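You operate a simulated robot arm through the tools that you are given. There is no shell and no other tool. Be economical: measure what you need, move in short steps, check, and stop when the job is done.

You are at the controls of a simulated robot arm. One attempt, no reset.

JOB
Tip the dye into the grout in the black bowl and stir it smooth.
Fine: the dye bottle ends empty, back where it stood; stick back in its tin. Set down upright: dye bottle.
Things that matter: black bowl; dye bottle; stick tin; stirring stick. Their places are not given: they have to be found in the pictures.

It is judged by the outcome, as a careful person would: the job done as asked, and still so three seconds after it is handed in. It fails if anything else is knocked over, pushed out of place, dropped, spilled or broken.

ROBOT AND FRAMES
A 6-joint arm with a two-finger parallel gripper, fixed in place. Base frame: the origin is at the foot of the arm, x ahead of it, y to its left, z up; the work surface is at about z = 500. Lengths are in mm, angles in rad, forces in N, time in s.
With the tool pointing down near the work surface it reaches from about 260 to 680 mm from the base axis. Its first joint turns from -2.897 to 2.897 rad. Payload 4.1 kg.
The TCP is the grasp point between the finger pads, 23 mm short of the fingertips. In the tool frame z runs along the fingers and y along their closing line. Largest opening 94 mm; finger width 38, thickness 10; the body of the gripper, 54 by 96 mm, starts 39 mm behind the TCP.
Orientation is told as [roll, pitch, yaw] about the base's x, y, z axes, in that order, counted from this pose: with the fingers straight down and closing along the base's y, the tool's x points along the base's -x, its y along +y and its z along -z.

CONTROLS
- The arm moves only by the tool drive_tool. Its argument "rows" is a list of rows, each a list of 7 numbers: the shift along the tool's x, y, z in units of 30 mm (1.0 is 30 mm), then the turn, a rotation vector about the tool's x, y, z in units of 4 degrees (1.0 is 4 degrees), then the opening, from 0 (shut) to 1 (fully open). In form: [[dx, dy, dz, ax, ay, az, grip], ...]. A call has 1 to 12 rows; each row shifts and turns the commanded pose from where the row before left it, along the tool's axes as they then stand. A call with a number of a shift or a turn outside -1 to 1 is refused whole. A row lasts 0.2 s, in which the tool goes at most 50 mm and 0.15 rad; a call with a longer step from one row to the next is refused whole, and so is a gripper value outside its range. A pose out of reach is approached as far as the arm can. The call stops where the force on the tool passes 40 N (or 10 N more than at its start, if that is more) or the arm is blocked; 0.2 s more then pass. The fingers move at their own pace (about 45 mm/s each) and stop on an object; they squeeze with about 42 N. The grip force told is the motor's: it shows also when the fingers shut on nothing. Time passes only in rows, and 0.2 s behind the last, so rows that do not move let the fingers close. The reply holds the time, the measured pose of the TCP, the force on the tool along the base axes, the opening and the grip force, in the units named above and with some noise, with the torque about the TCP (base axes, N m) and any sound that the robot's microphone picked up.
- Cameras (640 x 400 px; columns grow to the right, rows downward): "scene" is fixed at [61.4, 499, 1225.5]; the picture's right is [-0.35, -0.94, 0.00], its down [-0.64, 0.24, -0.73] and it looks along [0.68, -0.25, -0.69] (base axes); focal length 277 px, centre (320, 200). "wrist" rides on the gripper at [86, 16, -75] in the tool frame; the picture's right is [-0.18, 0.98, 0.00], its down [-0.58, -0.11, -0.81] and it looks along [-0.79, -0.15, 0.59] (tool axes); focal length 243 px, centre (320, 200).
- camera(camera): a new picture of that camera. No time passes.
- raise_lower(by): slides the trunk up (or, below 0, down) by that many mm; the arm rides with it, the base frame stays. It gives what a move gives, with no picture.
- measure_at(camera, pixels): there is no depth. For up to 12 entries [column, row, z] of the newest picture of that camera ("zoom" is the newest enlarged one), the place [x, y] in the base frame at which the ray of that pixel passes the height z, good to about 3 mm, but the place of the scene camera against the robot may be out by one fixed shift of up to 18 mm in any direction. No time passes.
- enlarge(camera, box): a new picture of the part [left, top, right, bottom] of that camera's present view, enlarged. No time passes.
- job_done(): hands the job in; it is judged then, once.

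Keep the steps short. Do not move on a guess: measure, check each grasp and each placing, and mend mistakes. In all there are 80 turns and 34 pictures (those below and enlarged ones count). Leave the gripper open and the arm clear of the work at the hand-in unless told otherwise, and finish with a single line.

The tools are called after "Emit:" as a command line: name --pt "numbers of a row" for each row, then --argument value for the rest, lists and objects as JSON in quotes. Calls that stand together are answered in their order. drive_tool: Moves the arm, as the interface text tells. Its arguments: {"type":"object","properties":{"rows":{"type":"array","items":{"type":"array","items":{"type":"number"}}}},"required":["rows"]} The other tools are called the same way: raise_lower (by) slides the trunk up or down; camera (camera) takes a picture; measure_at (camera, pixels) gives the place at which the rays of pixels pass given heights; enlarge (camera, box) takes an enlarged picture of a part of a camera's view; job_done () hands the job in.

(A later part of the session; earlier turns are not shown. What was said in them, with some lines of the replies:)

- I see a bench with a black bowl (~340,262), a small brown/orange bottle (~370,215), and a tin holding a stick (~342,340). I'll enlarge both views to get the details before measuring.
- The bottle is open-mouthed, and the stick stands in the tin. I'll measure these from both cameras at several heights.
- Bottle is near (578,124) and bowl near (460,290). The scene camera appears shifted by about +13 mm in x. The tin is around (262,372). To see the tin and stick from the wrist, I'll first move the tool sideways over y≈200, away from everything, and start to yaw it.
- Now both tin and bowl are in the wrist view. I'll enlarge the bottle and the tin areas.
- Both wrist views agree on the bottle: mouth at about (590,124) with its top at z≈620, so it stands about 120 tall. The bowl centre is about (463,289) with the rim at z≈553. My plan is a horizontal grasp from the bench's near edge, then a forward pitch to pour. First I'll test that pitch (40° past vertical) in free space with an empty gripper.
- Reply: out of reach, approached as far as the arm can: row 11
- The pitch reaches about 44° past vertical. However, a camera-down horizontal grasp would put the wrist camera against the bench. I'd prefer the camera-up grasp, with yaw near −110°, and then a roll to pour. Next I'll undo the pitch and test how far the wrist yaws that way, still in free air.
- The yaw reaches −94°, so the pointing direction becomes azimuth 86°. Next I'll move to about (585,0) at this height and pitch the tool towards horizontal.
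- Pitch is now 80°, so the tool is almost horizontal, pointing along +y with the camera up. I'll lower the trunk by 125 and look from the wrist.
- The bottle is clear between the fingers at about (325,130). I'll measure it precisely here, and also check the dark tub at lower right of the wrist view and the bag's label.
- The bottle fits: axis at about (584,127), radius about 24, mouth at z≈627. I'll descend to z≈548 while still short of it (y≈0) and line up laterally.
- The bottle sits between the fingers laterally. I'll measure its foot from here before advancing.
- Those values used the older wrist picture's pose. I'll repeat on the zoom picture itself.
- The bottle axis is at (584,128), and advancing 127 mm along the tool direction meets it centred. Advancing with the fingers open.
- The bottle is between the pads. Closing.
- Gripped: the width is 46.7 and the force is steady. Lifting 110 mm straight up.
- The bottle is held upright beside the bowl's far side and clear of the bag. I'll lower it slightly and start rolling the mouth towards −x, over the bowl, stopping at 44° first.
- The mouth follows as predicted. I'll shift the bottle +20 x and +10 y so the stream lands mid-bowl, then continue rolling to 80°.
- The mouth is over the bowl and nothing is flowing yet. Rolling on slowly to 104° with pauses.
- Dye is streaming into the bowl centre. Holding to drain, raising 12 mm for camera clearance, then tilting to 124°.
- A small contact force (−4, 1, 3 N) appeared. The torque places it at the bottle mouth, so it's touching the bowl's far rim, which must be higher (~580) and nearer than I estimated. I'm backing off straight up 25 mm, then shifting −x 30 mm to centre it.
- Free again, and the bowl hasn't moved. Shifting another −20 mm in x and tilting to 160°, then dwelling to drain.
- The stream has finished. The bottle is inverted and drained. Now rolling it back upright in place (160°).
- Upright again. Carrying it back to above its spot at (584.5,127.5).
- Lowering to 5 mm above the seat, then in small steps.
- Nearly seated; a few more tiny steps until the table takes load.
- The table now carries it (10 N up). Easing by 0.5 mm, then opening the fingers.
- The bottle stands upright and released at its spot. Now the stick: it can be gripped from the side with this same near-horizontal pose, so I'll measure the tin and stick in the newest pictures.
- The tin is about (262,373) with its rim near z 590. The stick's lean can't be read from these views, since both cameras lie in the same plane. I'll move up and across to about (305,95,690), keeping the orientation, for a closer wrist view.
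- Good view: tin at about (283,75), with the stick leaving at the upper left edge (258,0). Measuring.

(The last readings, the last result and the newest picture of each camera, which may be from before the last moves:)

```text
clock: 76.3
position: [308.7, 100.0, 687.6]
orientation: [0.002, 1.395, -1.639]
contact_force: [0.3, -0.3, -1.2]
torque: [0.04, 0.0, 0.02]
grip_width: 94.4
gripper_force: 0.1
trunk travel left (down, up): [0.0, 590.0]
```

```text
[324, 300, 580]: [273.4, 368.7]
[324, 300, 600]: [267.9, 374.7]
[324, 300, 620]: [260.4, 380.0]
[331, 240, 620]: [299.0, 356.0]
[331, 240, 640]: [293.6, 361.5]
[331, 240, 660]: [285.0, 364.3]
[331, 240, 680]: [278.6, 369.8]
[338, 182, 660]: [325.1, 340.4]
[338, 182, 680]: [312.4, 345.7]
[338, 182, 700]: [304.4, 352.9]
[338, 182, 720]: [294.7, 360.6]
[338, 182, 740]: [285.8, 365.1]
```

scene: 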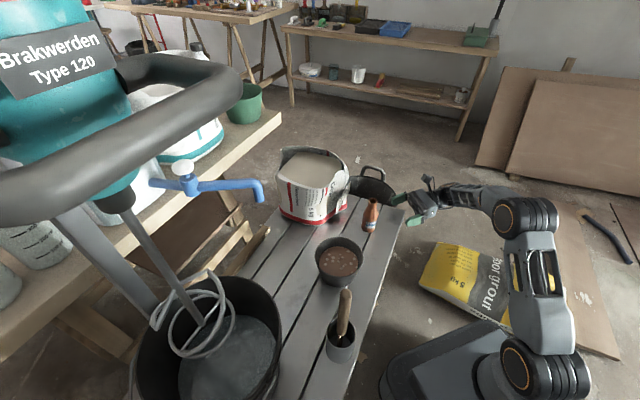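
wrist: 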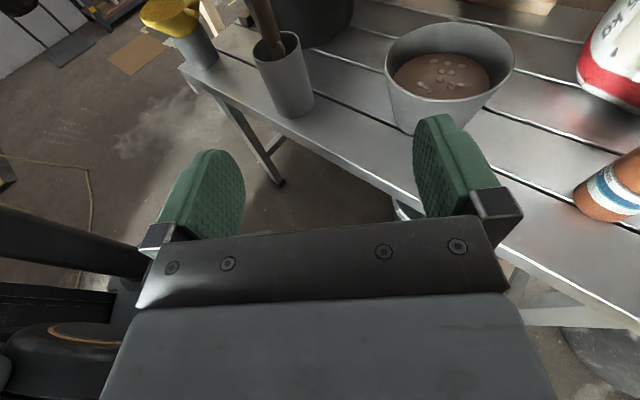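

Triangulating gives the stick as almost vertical, passing (261,373) at z 649 and (264,371) at z 690, with its top near 755. I'll line up laterally with a 4° roll to match its lean, and approach to y≈300, fingers open.

Emit:
drive_tool --pt "0.15 -0.265 0.805 0 0 1 1" --pt "0.15 -0.265 0.805 0 0 0 1" --pt "0.15 -0.265 0.805 0 0 0 1" --pt "0.15 -0.265 0.805 0 0 0 1" --pt "0.15 -0.265 0.805 0 0 0 1" --pt "0.15 -0.265 0.805 0 0 0 1" --pt "0.15 -0.265 0.805 0 0 0 1" --pt "0.15 -0.265 0.805 0 0 0 1"

Emit:
camera --camera "wrist"

```text
clock: 78.1
position: [261.2, 300.2, 693.9]
orientation: [-0.374, 1.382, -2.021]
contact_force: [-0.1, -0.1, 0.6]
torque: [0.01, 0.03, 0.0]
grip_width: 93.9
gripper_force: 0.0
trunk travel left (down, up): [0.0, 590.0]
```

```text
9 pictures are left
```

wrist: 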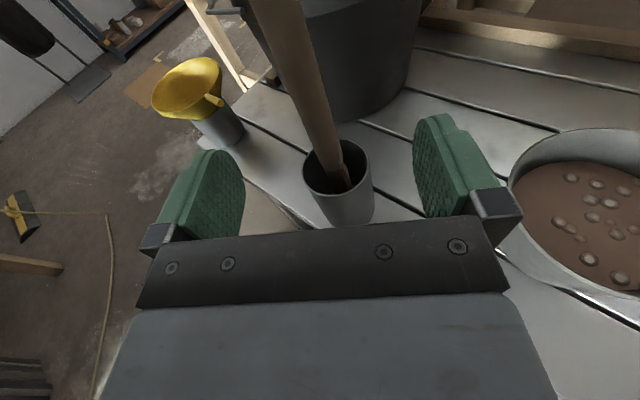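

The stick lies between the fingers. I'll measure a few points along the handle against my estimate.

Emit:
measure_at --camera "wrist" --pixels '[[330, 155, 600], [310, 95, 640], [310, 95, 650], [310, 95, 660], [290, 40, 680], [290, 40, 690], [338, 168, 594], [345, 215, 500]]'

```text
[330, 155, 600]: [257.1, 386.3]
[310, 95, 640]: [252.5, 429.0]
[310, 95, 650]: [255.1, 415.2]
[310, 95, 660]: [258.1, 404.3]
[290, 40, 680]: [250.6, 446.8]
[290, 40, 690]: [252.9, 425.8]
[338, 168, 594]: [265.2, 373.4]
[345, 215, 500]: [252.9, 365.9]
```

The handle at z≈690 is about (262,371), consistent. Advancing 71 mm and then closing on it.

Emit:
drive_tool --pt "0.103 -0.03 0.583 0 0 -0.5 1" --pt "0.103 -0.03 0.583 0 0 0 1" --pt "0.103 -0.03 0.583 0 0 0 1" --pt "0.103 -0.03 0.583 0 0 0 1" --pt "0 0 0 0 0 0 0.7" --pt "0 0 0 0 0 0 0.5" --pt "0 0 0 0 0 0 0.4" --pt "0 0 0 0 0 0 0.3" --pt "0 0 0 0 0 0 0.2" --pt "0 0 0 0 0 0 0" --pt "0 0 0 0 0 0 0" --pt "0 0 0 0 0 0 0"

Emit:
camera --camera "scene"

```text
clock: 80.7
position: [264.2, 370.7, 695.2]
orientation: [-0.193, 1.392, -1.837]
contact_force: [0.8, 0.2, 0.8]
torque: [-0.02, -0.1, -0.04]
grip_width: 21.0
gripper_force: 42.0
trunk travel left (down, up): [0.0, 590.0]
```

```text
8 pictures are left
```

scene: 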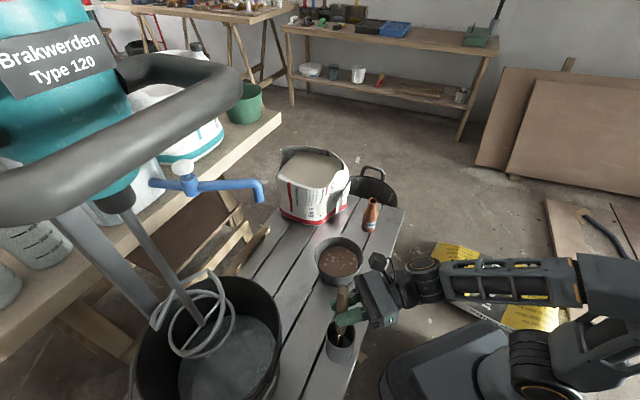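

Held (21 mm width), and the tin hasn't moved. I'll lift using the trunk (+140), then carry it over the bowl.

Emit:
raise_lower --by 140

Emit:
drive_tool --pt "-0.057 0.96 -0.324 0 0 0 0" --pt "-0.057 0.96 -0.324 0 0 0 0" --pt "-0.057 0.96 -0.324 0 0 0 0" --pt "-0.057 0.96 -0.324 0 0 0 0" --pt "-0.057 0.96 -0.324 0 0 0 0" --pt "-0.057 0.96 -0.324 0 0 0 0" --pt "-0.057 0.96 -0.324 0 0 0 0"

Emit:
enlarge --camera "scene" --box '[270, 170, 420, 370]'

```text
clock: 82.4
position: [265.7, 371.1, 835.4]
orientation: [-0.195, 1.393, -1.838]
contact_force: [-0.6, -1.1, -0.5]
torque: [0.05, -0.05, 0.01]
grip_width: 20.7
gripper_force: 42.2
trunk travel left (down, up): [-140.0, 450.0]
```

```text
clock: 84.0
position: [463.0, 285.4, 827.5]
orientation: [-0.193, 1.392, -1.839]
contact_force: [-0.1, -0.7, -0.5]
torque: [-0.07, -0.02, -0.02]
grip_width: 20.9
gripper_force: 42.1
trunk travel left (down, up): [-140.0, 450.0]
```

```text
2.00 times, centred on (345, 270) of scene
```

zoom: 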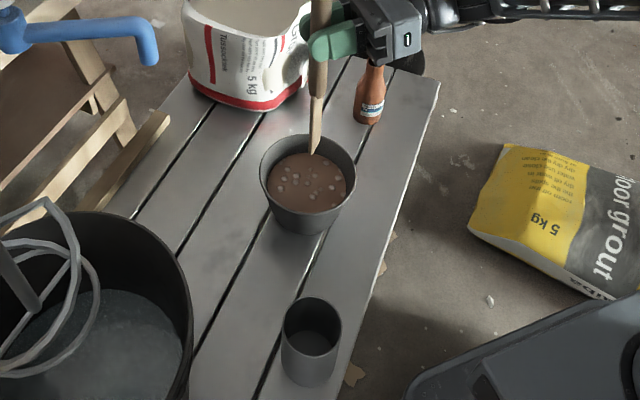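

The tin stands still, and the stick tip is at zoom (313,152). Comparing the tip with the bowl centre in the same picture.

Emit:
measure_at --camera "zoom" --pixels '[[313, 152, 620], [313, 152, 634], [313, 152, 650], [308, 134, 582], [261, 172, 582], [356, 175, 582], [307, 212, 582]]'

```text
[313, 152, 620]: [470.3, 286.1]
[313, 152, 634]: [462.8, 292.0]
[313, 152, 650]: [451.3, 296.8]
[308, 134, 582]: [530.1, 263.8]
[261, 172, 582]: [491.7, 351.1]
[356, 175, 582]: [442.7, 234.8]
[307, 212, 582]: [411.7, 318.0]
```

The tip is within ~6 mm of the bowl centre. Lowering by the trunk 108 mm puts the tip at about z 525 inside the grout.

Emit:
raise_lower --by -108

Emit:
enlarge --camera "scene" --box '[290, 190, 400, 300]'

```text
clock: 85.4
position: [461.9, 286.0, 721.1]
orientation: [-0.195, 1.393, -1.837]
contact_force: [-0.3, 0.2, 0.2]
torque: [0.0, -0.03, 0.03]
grip_width: 20.7
gripper_force: 41.6
trunk travel left (down, up): [-32.0, 558.0]
```

```text
3.64 times, centred on (345, 245) of scene
```

zoom: 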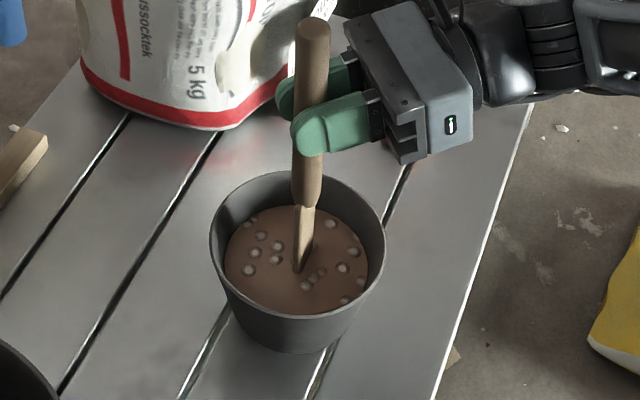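

The tip is in the grout and the force is nil. Now a first stirring circle of 25 mm radius.

Emit:
drive_tool --pt "0 0.5 0 0 0 0 0" --pt "0 0.5 0 0 0 0 0" --pt "0.085 -0.159 0.482 0 0 0 0" --pt "0.053 -0.417 0.298 0 0 0 0" --pt "0 -0.515 0 0 0 0 0" --pt "-0.053 -0.417 -0.298 0 0 0 0" --pt "-0.085 -0.159 -0.482 0 0 0 0" --pt "-0.085 0.159 -0.482 0 0 0 0" --pt "-0.053 0.417 -0.298 0 0 0 0" --pt "0 0.515 0 0 0 0 0" --pt "0.053 0.417 0.298 0 0 0 0" --pt "0.085 0.159 0.482 0 0 0 0"

Emit:
drive_tool --pt "0.085 -0.159 0.482 0 0 0 0" --pt "0.053 -0.417 0.298 0 0 0 0" --pt "0 -0.515 0 0 0 0 0" --pt "-0.053 -0.417 -0.298 0 0 0 0" --pt "-0.085 -0.159 -0.482 0 0 0 0" --pt "-0.085 0.159 -0.482 0 0 0 0" --pt "-0.053 0.417 -0.298 0 0 0 0" --pt "0 0.515 0 0 0 0 0" --pt "0.053 0.417 0.298 0 0 0 0" --pt "0.085 0.159 0.482 0 0 0 0"

Emit:
enlarge --camera "scene" --box '[290, 190, 400, 300]'

```text
clock: 88.0
position: [493.2, 283.2, 720.5]
orientation: [-0.197, 1.393, -1.84]
contact_force: [0.1, 0.2, -0.9]
torque: [-0.04, -0.02, -0.01]
grip_width: 20.8
gripper_force: 41.7
trunk travel left (down, up): [-32.0, 558.0]
```

```text
clock: 90.2
position: [493.3, 284.2, 721.1]
orientation: [-0.197, 1.391, -1.84]
contact_force: [0.1, -0.4, -0.6]
torque: [0.0, -0.04, 0.01]
grip_width: 21.0
gripper_force: 41.7
trunk travel left (down, up): [-32.0, 558.0]
```

```text
3.64 times, centred on (345, 245) of scene
```

zoom: 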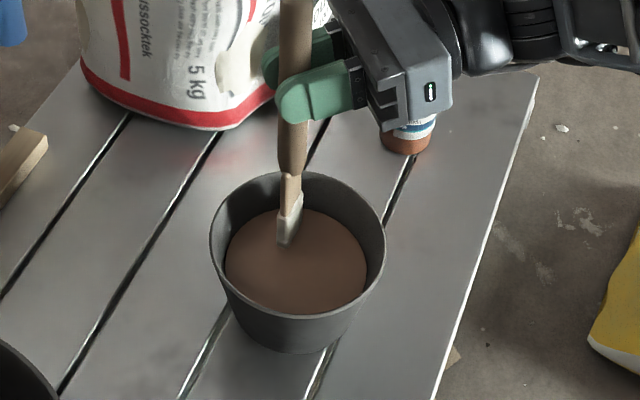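

The lumps are gone and the colour is even. Two more circles for certainty, ending back at the centre.

Emit:
drive_tool --pt "0.085 -0.159 0.482 0 0 0 0" --pt "0.053 -0.417 0.298 0 0 0 0" --pt "0 -0.515 0 0 0 0 0" --pt "-0.053 -0.417 -0.298 0 0 0 0" --pt "-0.085 -0.159 -0.482 0 0 0 0" --pt "-0.085 0.159 -0.482 0 0 0 0" --pt "-0.053 0.417 -0.298 0 0 0 0" --pt "0 0.515 0 0 0 0 0" --pt "0.053 0.417 0.298 0 0 0 0" --pt "0.085 0.159 0.482 0 0 0 0"

Emit:
drive_tool --pt "0.085 -0.159 0.482 0 0 0 0" --pt "0.053 -0.417 0.298 0 0 0 0" --pt "0 -0.515 0 0 0 0 0" --pt "-0.053 -0.417 -0.298 0 0 0 0" --pt "-0.085 -0.159 -0.482 0 0 0 0" --pt "-0.085 0.159 -0.482 0 0 0 0" --pt "-0.053 0.417 -0.298 0 0 0 0" --pt "0 0.515 0 0 0 0 0" --pt "0.053 0.417 0.298 0 0 0 0" --pt "0.085 0.159 0.482 0 0 0 0" --pt "0 -0.5 0 0 0 0 0" --pt "0 -0.5 0 0 0 0 0"

Emit:
raise_lower --by 65

Emit:
drive_tool --pt "0 0 0 0 0 0 0" --pt "0 0 0 0 0 0 0" --pt "0 0 0 0 0 0 0" --pt "0 0 0 0 0 0 0" --pt "0 0 0 0 0 0 0" --pt "0 0 0 0 0 0 0" --pt "0 0 0 0 0 0 0" --pt "0 0 0 0 0 0 0" --pt "0 0 0 0 0 0 0" --pt "0 0 0 0 0 0 0" --pt "0 0 0 0 0 0 0" --pt "0 0 0 0 0 0 0"

Emit:
raise_lower --by 43

Emit:
enlarge --camera "scene" --box '[290, 190, 400, 300]'

```text
clock: 92.4
position: [492.8, 283.2, 720.6]
orientation: [-0.198, 1.394, -1.841]
contact_force: [0.4, 0.5, -0.5]
torque: [-0.04, 0.01, -0.02]
grip_width: 21.2
gripper_force: 42.1
trunk travel left (down, up): [-32.0, 558.0]
```

```text
clock: 95.0
position: [462.3, 282.9, 720.1]
orientation: [-0.195, 1.392, -1.84]
contact_force: [-0.3, -0.6, -1.6]
torque: [-0.01, 0.01, 0.01]
grip_width: 20.9
gripper_force: 42.1
trunk travel left (down, up): [-32.0, 558.0]
```

```text
clock: 96.0
position: [462.0, 284.0, 784.8]
orientation: [-0.195, 1.393, -1.839]
contact_force: [0.5, 0.9, -0.9]
torque: [-0.01, -0.02, 0.01]
grip_width: 21.2
gripper_force: 42.5
trunk travel left (down, up): [-97.0, 493.0]
```

```text
clock: 98.6
position: [462.0, 284.0, 784.1]
orientation: [-0.194, 1.393, -1.839]
contact_force: [0.3, 0.6, -0.8]
torque: [0.03, 0.01, -0.02]
grip_width: 20.7
gripper_force: 41.8
trunk travel left (down, up): [-97.0, 493.0]
```

```text
clock: 99.5
position: [462.0, 284.2, 829.2]
orientation: [-0.196, 1.392, -1.84]
contact_force: [-0.9, -0.1, -1.0]
torque: [-0.02, 0.0, 0.04]
grip_width: 20.9
gripper_force: 41.8
trunk travel left (down, up): [-140.0, 450.0]
```

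```text
3.64 times, centred on (345, 245) of scene
```

zoom: 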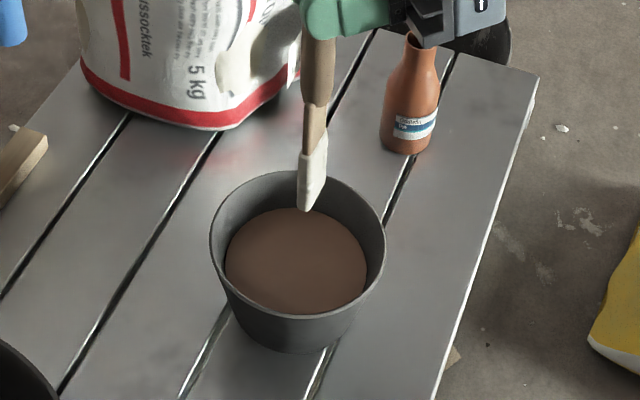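

The grout is smooth and nothing is spilled. Dwelling so the blade stops dripping, then carrying it back over the tin by the reverse path.

Emit:
drive_tool --pt "0 0 0 0 0 0 0" --pt "0 0 0 0 0 0 0" --pt "0 0 0 0 0 0 0" --pt "0 0 0 0 0 0 0" --pt "0 0 0 0 0 0 0" --pt "0.061 -0.962 0.343 0 0 0 0" --pt "0.061 -0.962 0.343 0 0 0 0" --pt "0.061 -0.962 0.343 0 0 0 0" --pt "0.061 -0.962 0.343 0 0 0 0" --pt "0.061 -0.962 0.343 0 0 0 0" --pt "0.061 -0.962 0.343 0 0 0 0" --pt "0.061 -0.962 0.343 0 0 0 0"

Emit:
enlarge --camera "scene" --box '[290, 230, 400, 370]'

```text
clock: 102.1
position: [266.3, 370.6, 834.7]
orientation: [-0.197, 1.392, -1.841]
contact_force: [0.0, 0.8, -1.0]
torque: [0.0, 0.01, -0.02]
grip_width: 20.9
gripper_force: 42.2
trunk travel left (down, up): [-140.0, 450.0]
```

```text
2.86 times, centred on (345, 300) of scene
```

zoom: 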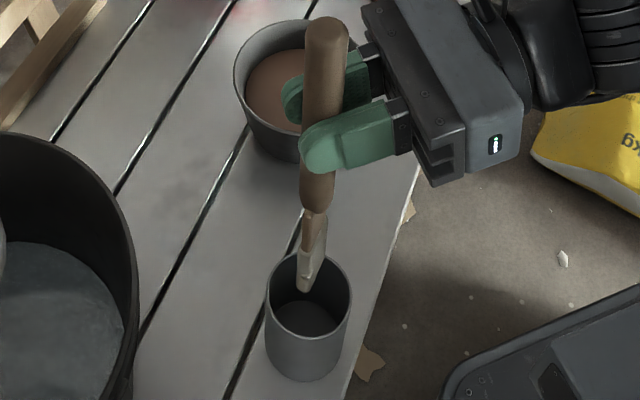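

I'm back at the exact pick-up point, with the tip above the tin opening (zoom 303,290). Lowering the trunk 137, then the last bit by the arm.

Emit:
raise_lower --by -100

Emit:
raise_lower --by -37

Emit:
drive_tool --pt "-0.05 0 0.009 0 0 0 0" --pt "0 0 0 0 0 0 0"

```text
clock: 103.4
position: [267.0, 370.7, 734.9]
orientation: [-0.196, 1.393, -1.839]
contact_force: [0.5, 0.4, -1.8]
torque: [-0.03, -0.01, 0.01]
grip_width: 20.8
gripper_force: 41.6
trunk travel left (down, up): [-40.0, 550.0]
```

```text
clock: 104.2
position: [266.1, 370.7, 697.7]
orientation: [-0.195, 1.393, -1.837]
contact_force: [-0.5, 0.1, -0.7]
torque: [0.0, -0.01, -0.01]
grip_width: 20.7
gripper_force: 41.8
trunk travel left (down, up): [-3.0, 587.0]
```

```text
clock: 104.8
position: [266.3, 371.0, 696.0]
orientation: [-0.196, 1.391, -1.838]
contact_force: [0.6, 0.3, 0.0]
torque: [0.0, 0.01, -0.02]
grip_width: 20.8
gripper_force: 41.5
trunk travel left (down, up): [-3.0, 587.0]
```

At the original height (696 vs 695). Opening the fingers slowly.

Emit:
drive_tool --pt "-0.02 0 0.004 0 0 0 0" --pt "0 0 0 0 0 0 0.28" --pt "0 0 0 0 0 0 0.35" --pt "0 0 0 0 0 0 0.45" --pt "0 0 0 0 0 0 0.55" --pt "0 0 0 0 0 0 0.7" --pt "0 0 0 0 0 0 0.85" --pt "0 0 0 0 0 0 1" --pt "0 0 0 0 0 0 1" --pt "0 0 0 0 0 0 1"

Emit:
camera --camera "wrist"

```text
clock: 107.0
position: [266.2, 369.5, 696.1]
orientation: [-0.195, 1.392, -1.838]
contact_force: [-0.3, 0.1, 1.3]
torque: [0.03, 0.01, -0.01]
grip_width: 94.1
gripper_force: 0.1
trunk travel left (down, up): [-3.0, 587.0]
```

```text
2 pictures are left
```

wrist: 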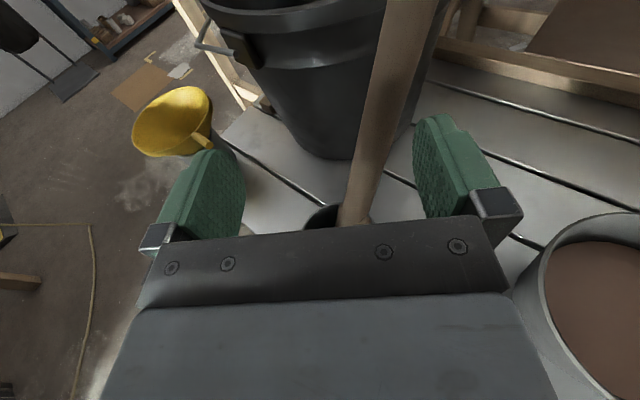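

The stick stands in the tin, leaning free between the open fingers. Backing straight out.

Emit:
drive_tool --pt "-0.088 0 -0.5 0 0 0 1" --pt "-0.088 0 -0.5 0 0 0 1" --pt "-0.088 0 -0.5 0 0 0 1" --pt "-0.088 0 -0.5 0 0 0 1" --pt "-0.105 0 -0.6 0 0 0 1" --pt "-0.14 0 -0.8 0 0 0 1" --pt "-0.14 0 -0.8 0 0 0 1" --pt "-0.14 0 -0.8 0 0 0 1" --pt "-0.14 0 -0.8 0 0 0 1" --pt "-0.14 0 -0.8 0 0 0 1" --pt "-0.14 0 -0.8 0 0 0 1"

Emit:
camera --camera "scene"

```text
clock: 109.4
position: [267.0, 147.7, 708.3]
orientation: [-0.225, 1.394, -1.865]
contact_force: [0.4, -0.1, 0.3]
torque: [-0.01, 0.02, -0.04]
grip_width: 94.1
gripper_force: 0.0
out of reach, approached as far as the arm can: row 7, 8, 9, 11
trunk travel left (down, up): [-3.0, 587.0]
```

```text
1 pictures are left
```

scene: 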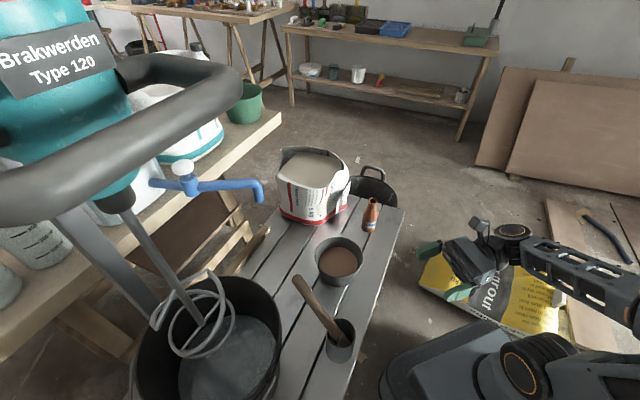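

The stick is back in the tin, leaning on its rim. The bowl, bottle and bag are in place. I'll wait a couple of seconds and check with the last picture that it has settled.

Emit:
drive_tool --pt "0 0 0 0 0 0 1" --pt "0 0 0 0 0 0 1" --pt "0 0 0 0 0 0 1" --pt "0 0 0 0 0 0 1" --pt "0 0 0 0 0 0 1" --pt "0 0 0 0 0 0 1" --pt "0 0 0 0 0 0 1" --pt "0 0 0 0 0 0 1" --pt "0 0 0 0 0 0 1" --pt "0 0 0 0 0 0 1"

Emit:
enlarge --camera "scene" --box '[260, 180, 440, 380]'

```text
clock: 111.6
position: [267.3, 146.5, 708.2]
orientation: [-0.218, 1.393, -1.86]
contact_force: [0.2, -1.0, 0.1]
torque: [0.02, -0.01, 0.01]
grip_width: 94.2
gripper_force: 0.1
trunk travel left (down, up): [-3.0, 587.0]
```

```text
2.00 times, centred on (350, 280) of scene
```

zoom: 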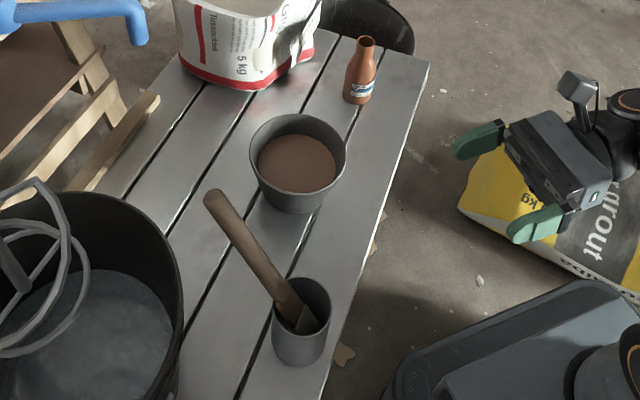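

The stick is at rest in the tin, with its top at the same pixel as before. The bottle is upright on its spot, the grout is smooth, and the gripper is open and clear. Handing in.

Emit:
job_done

```text
The job is handed in.
```

The dye is in the grout and stirred smooth, the bottle was drained upside down until the stream stopped and stands upright where it was, and the stick is back in its tin, leaning on the rim.
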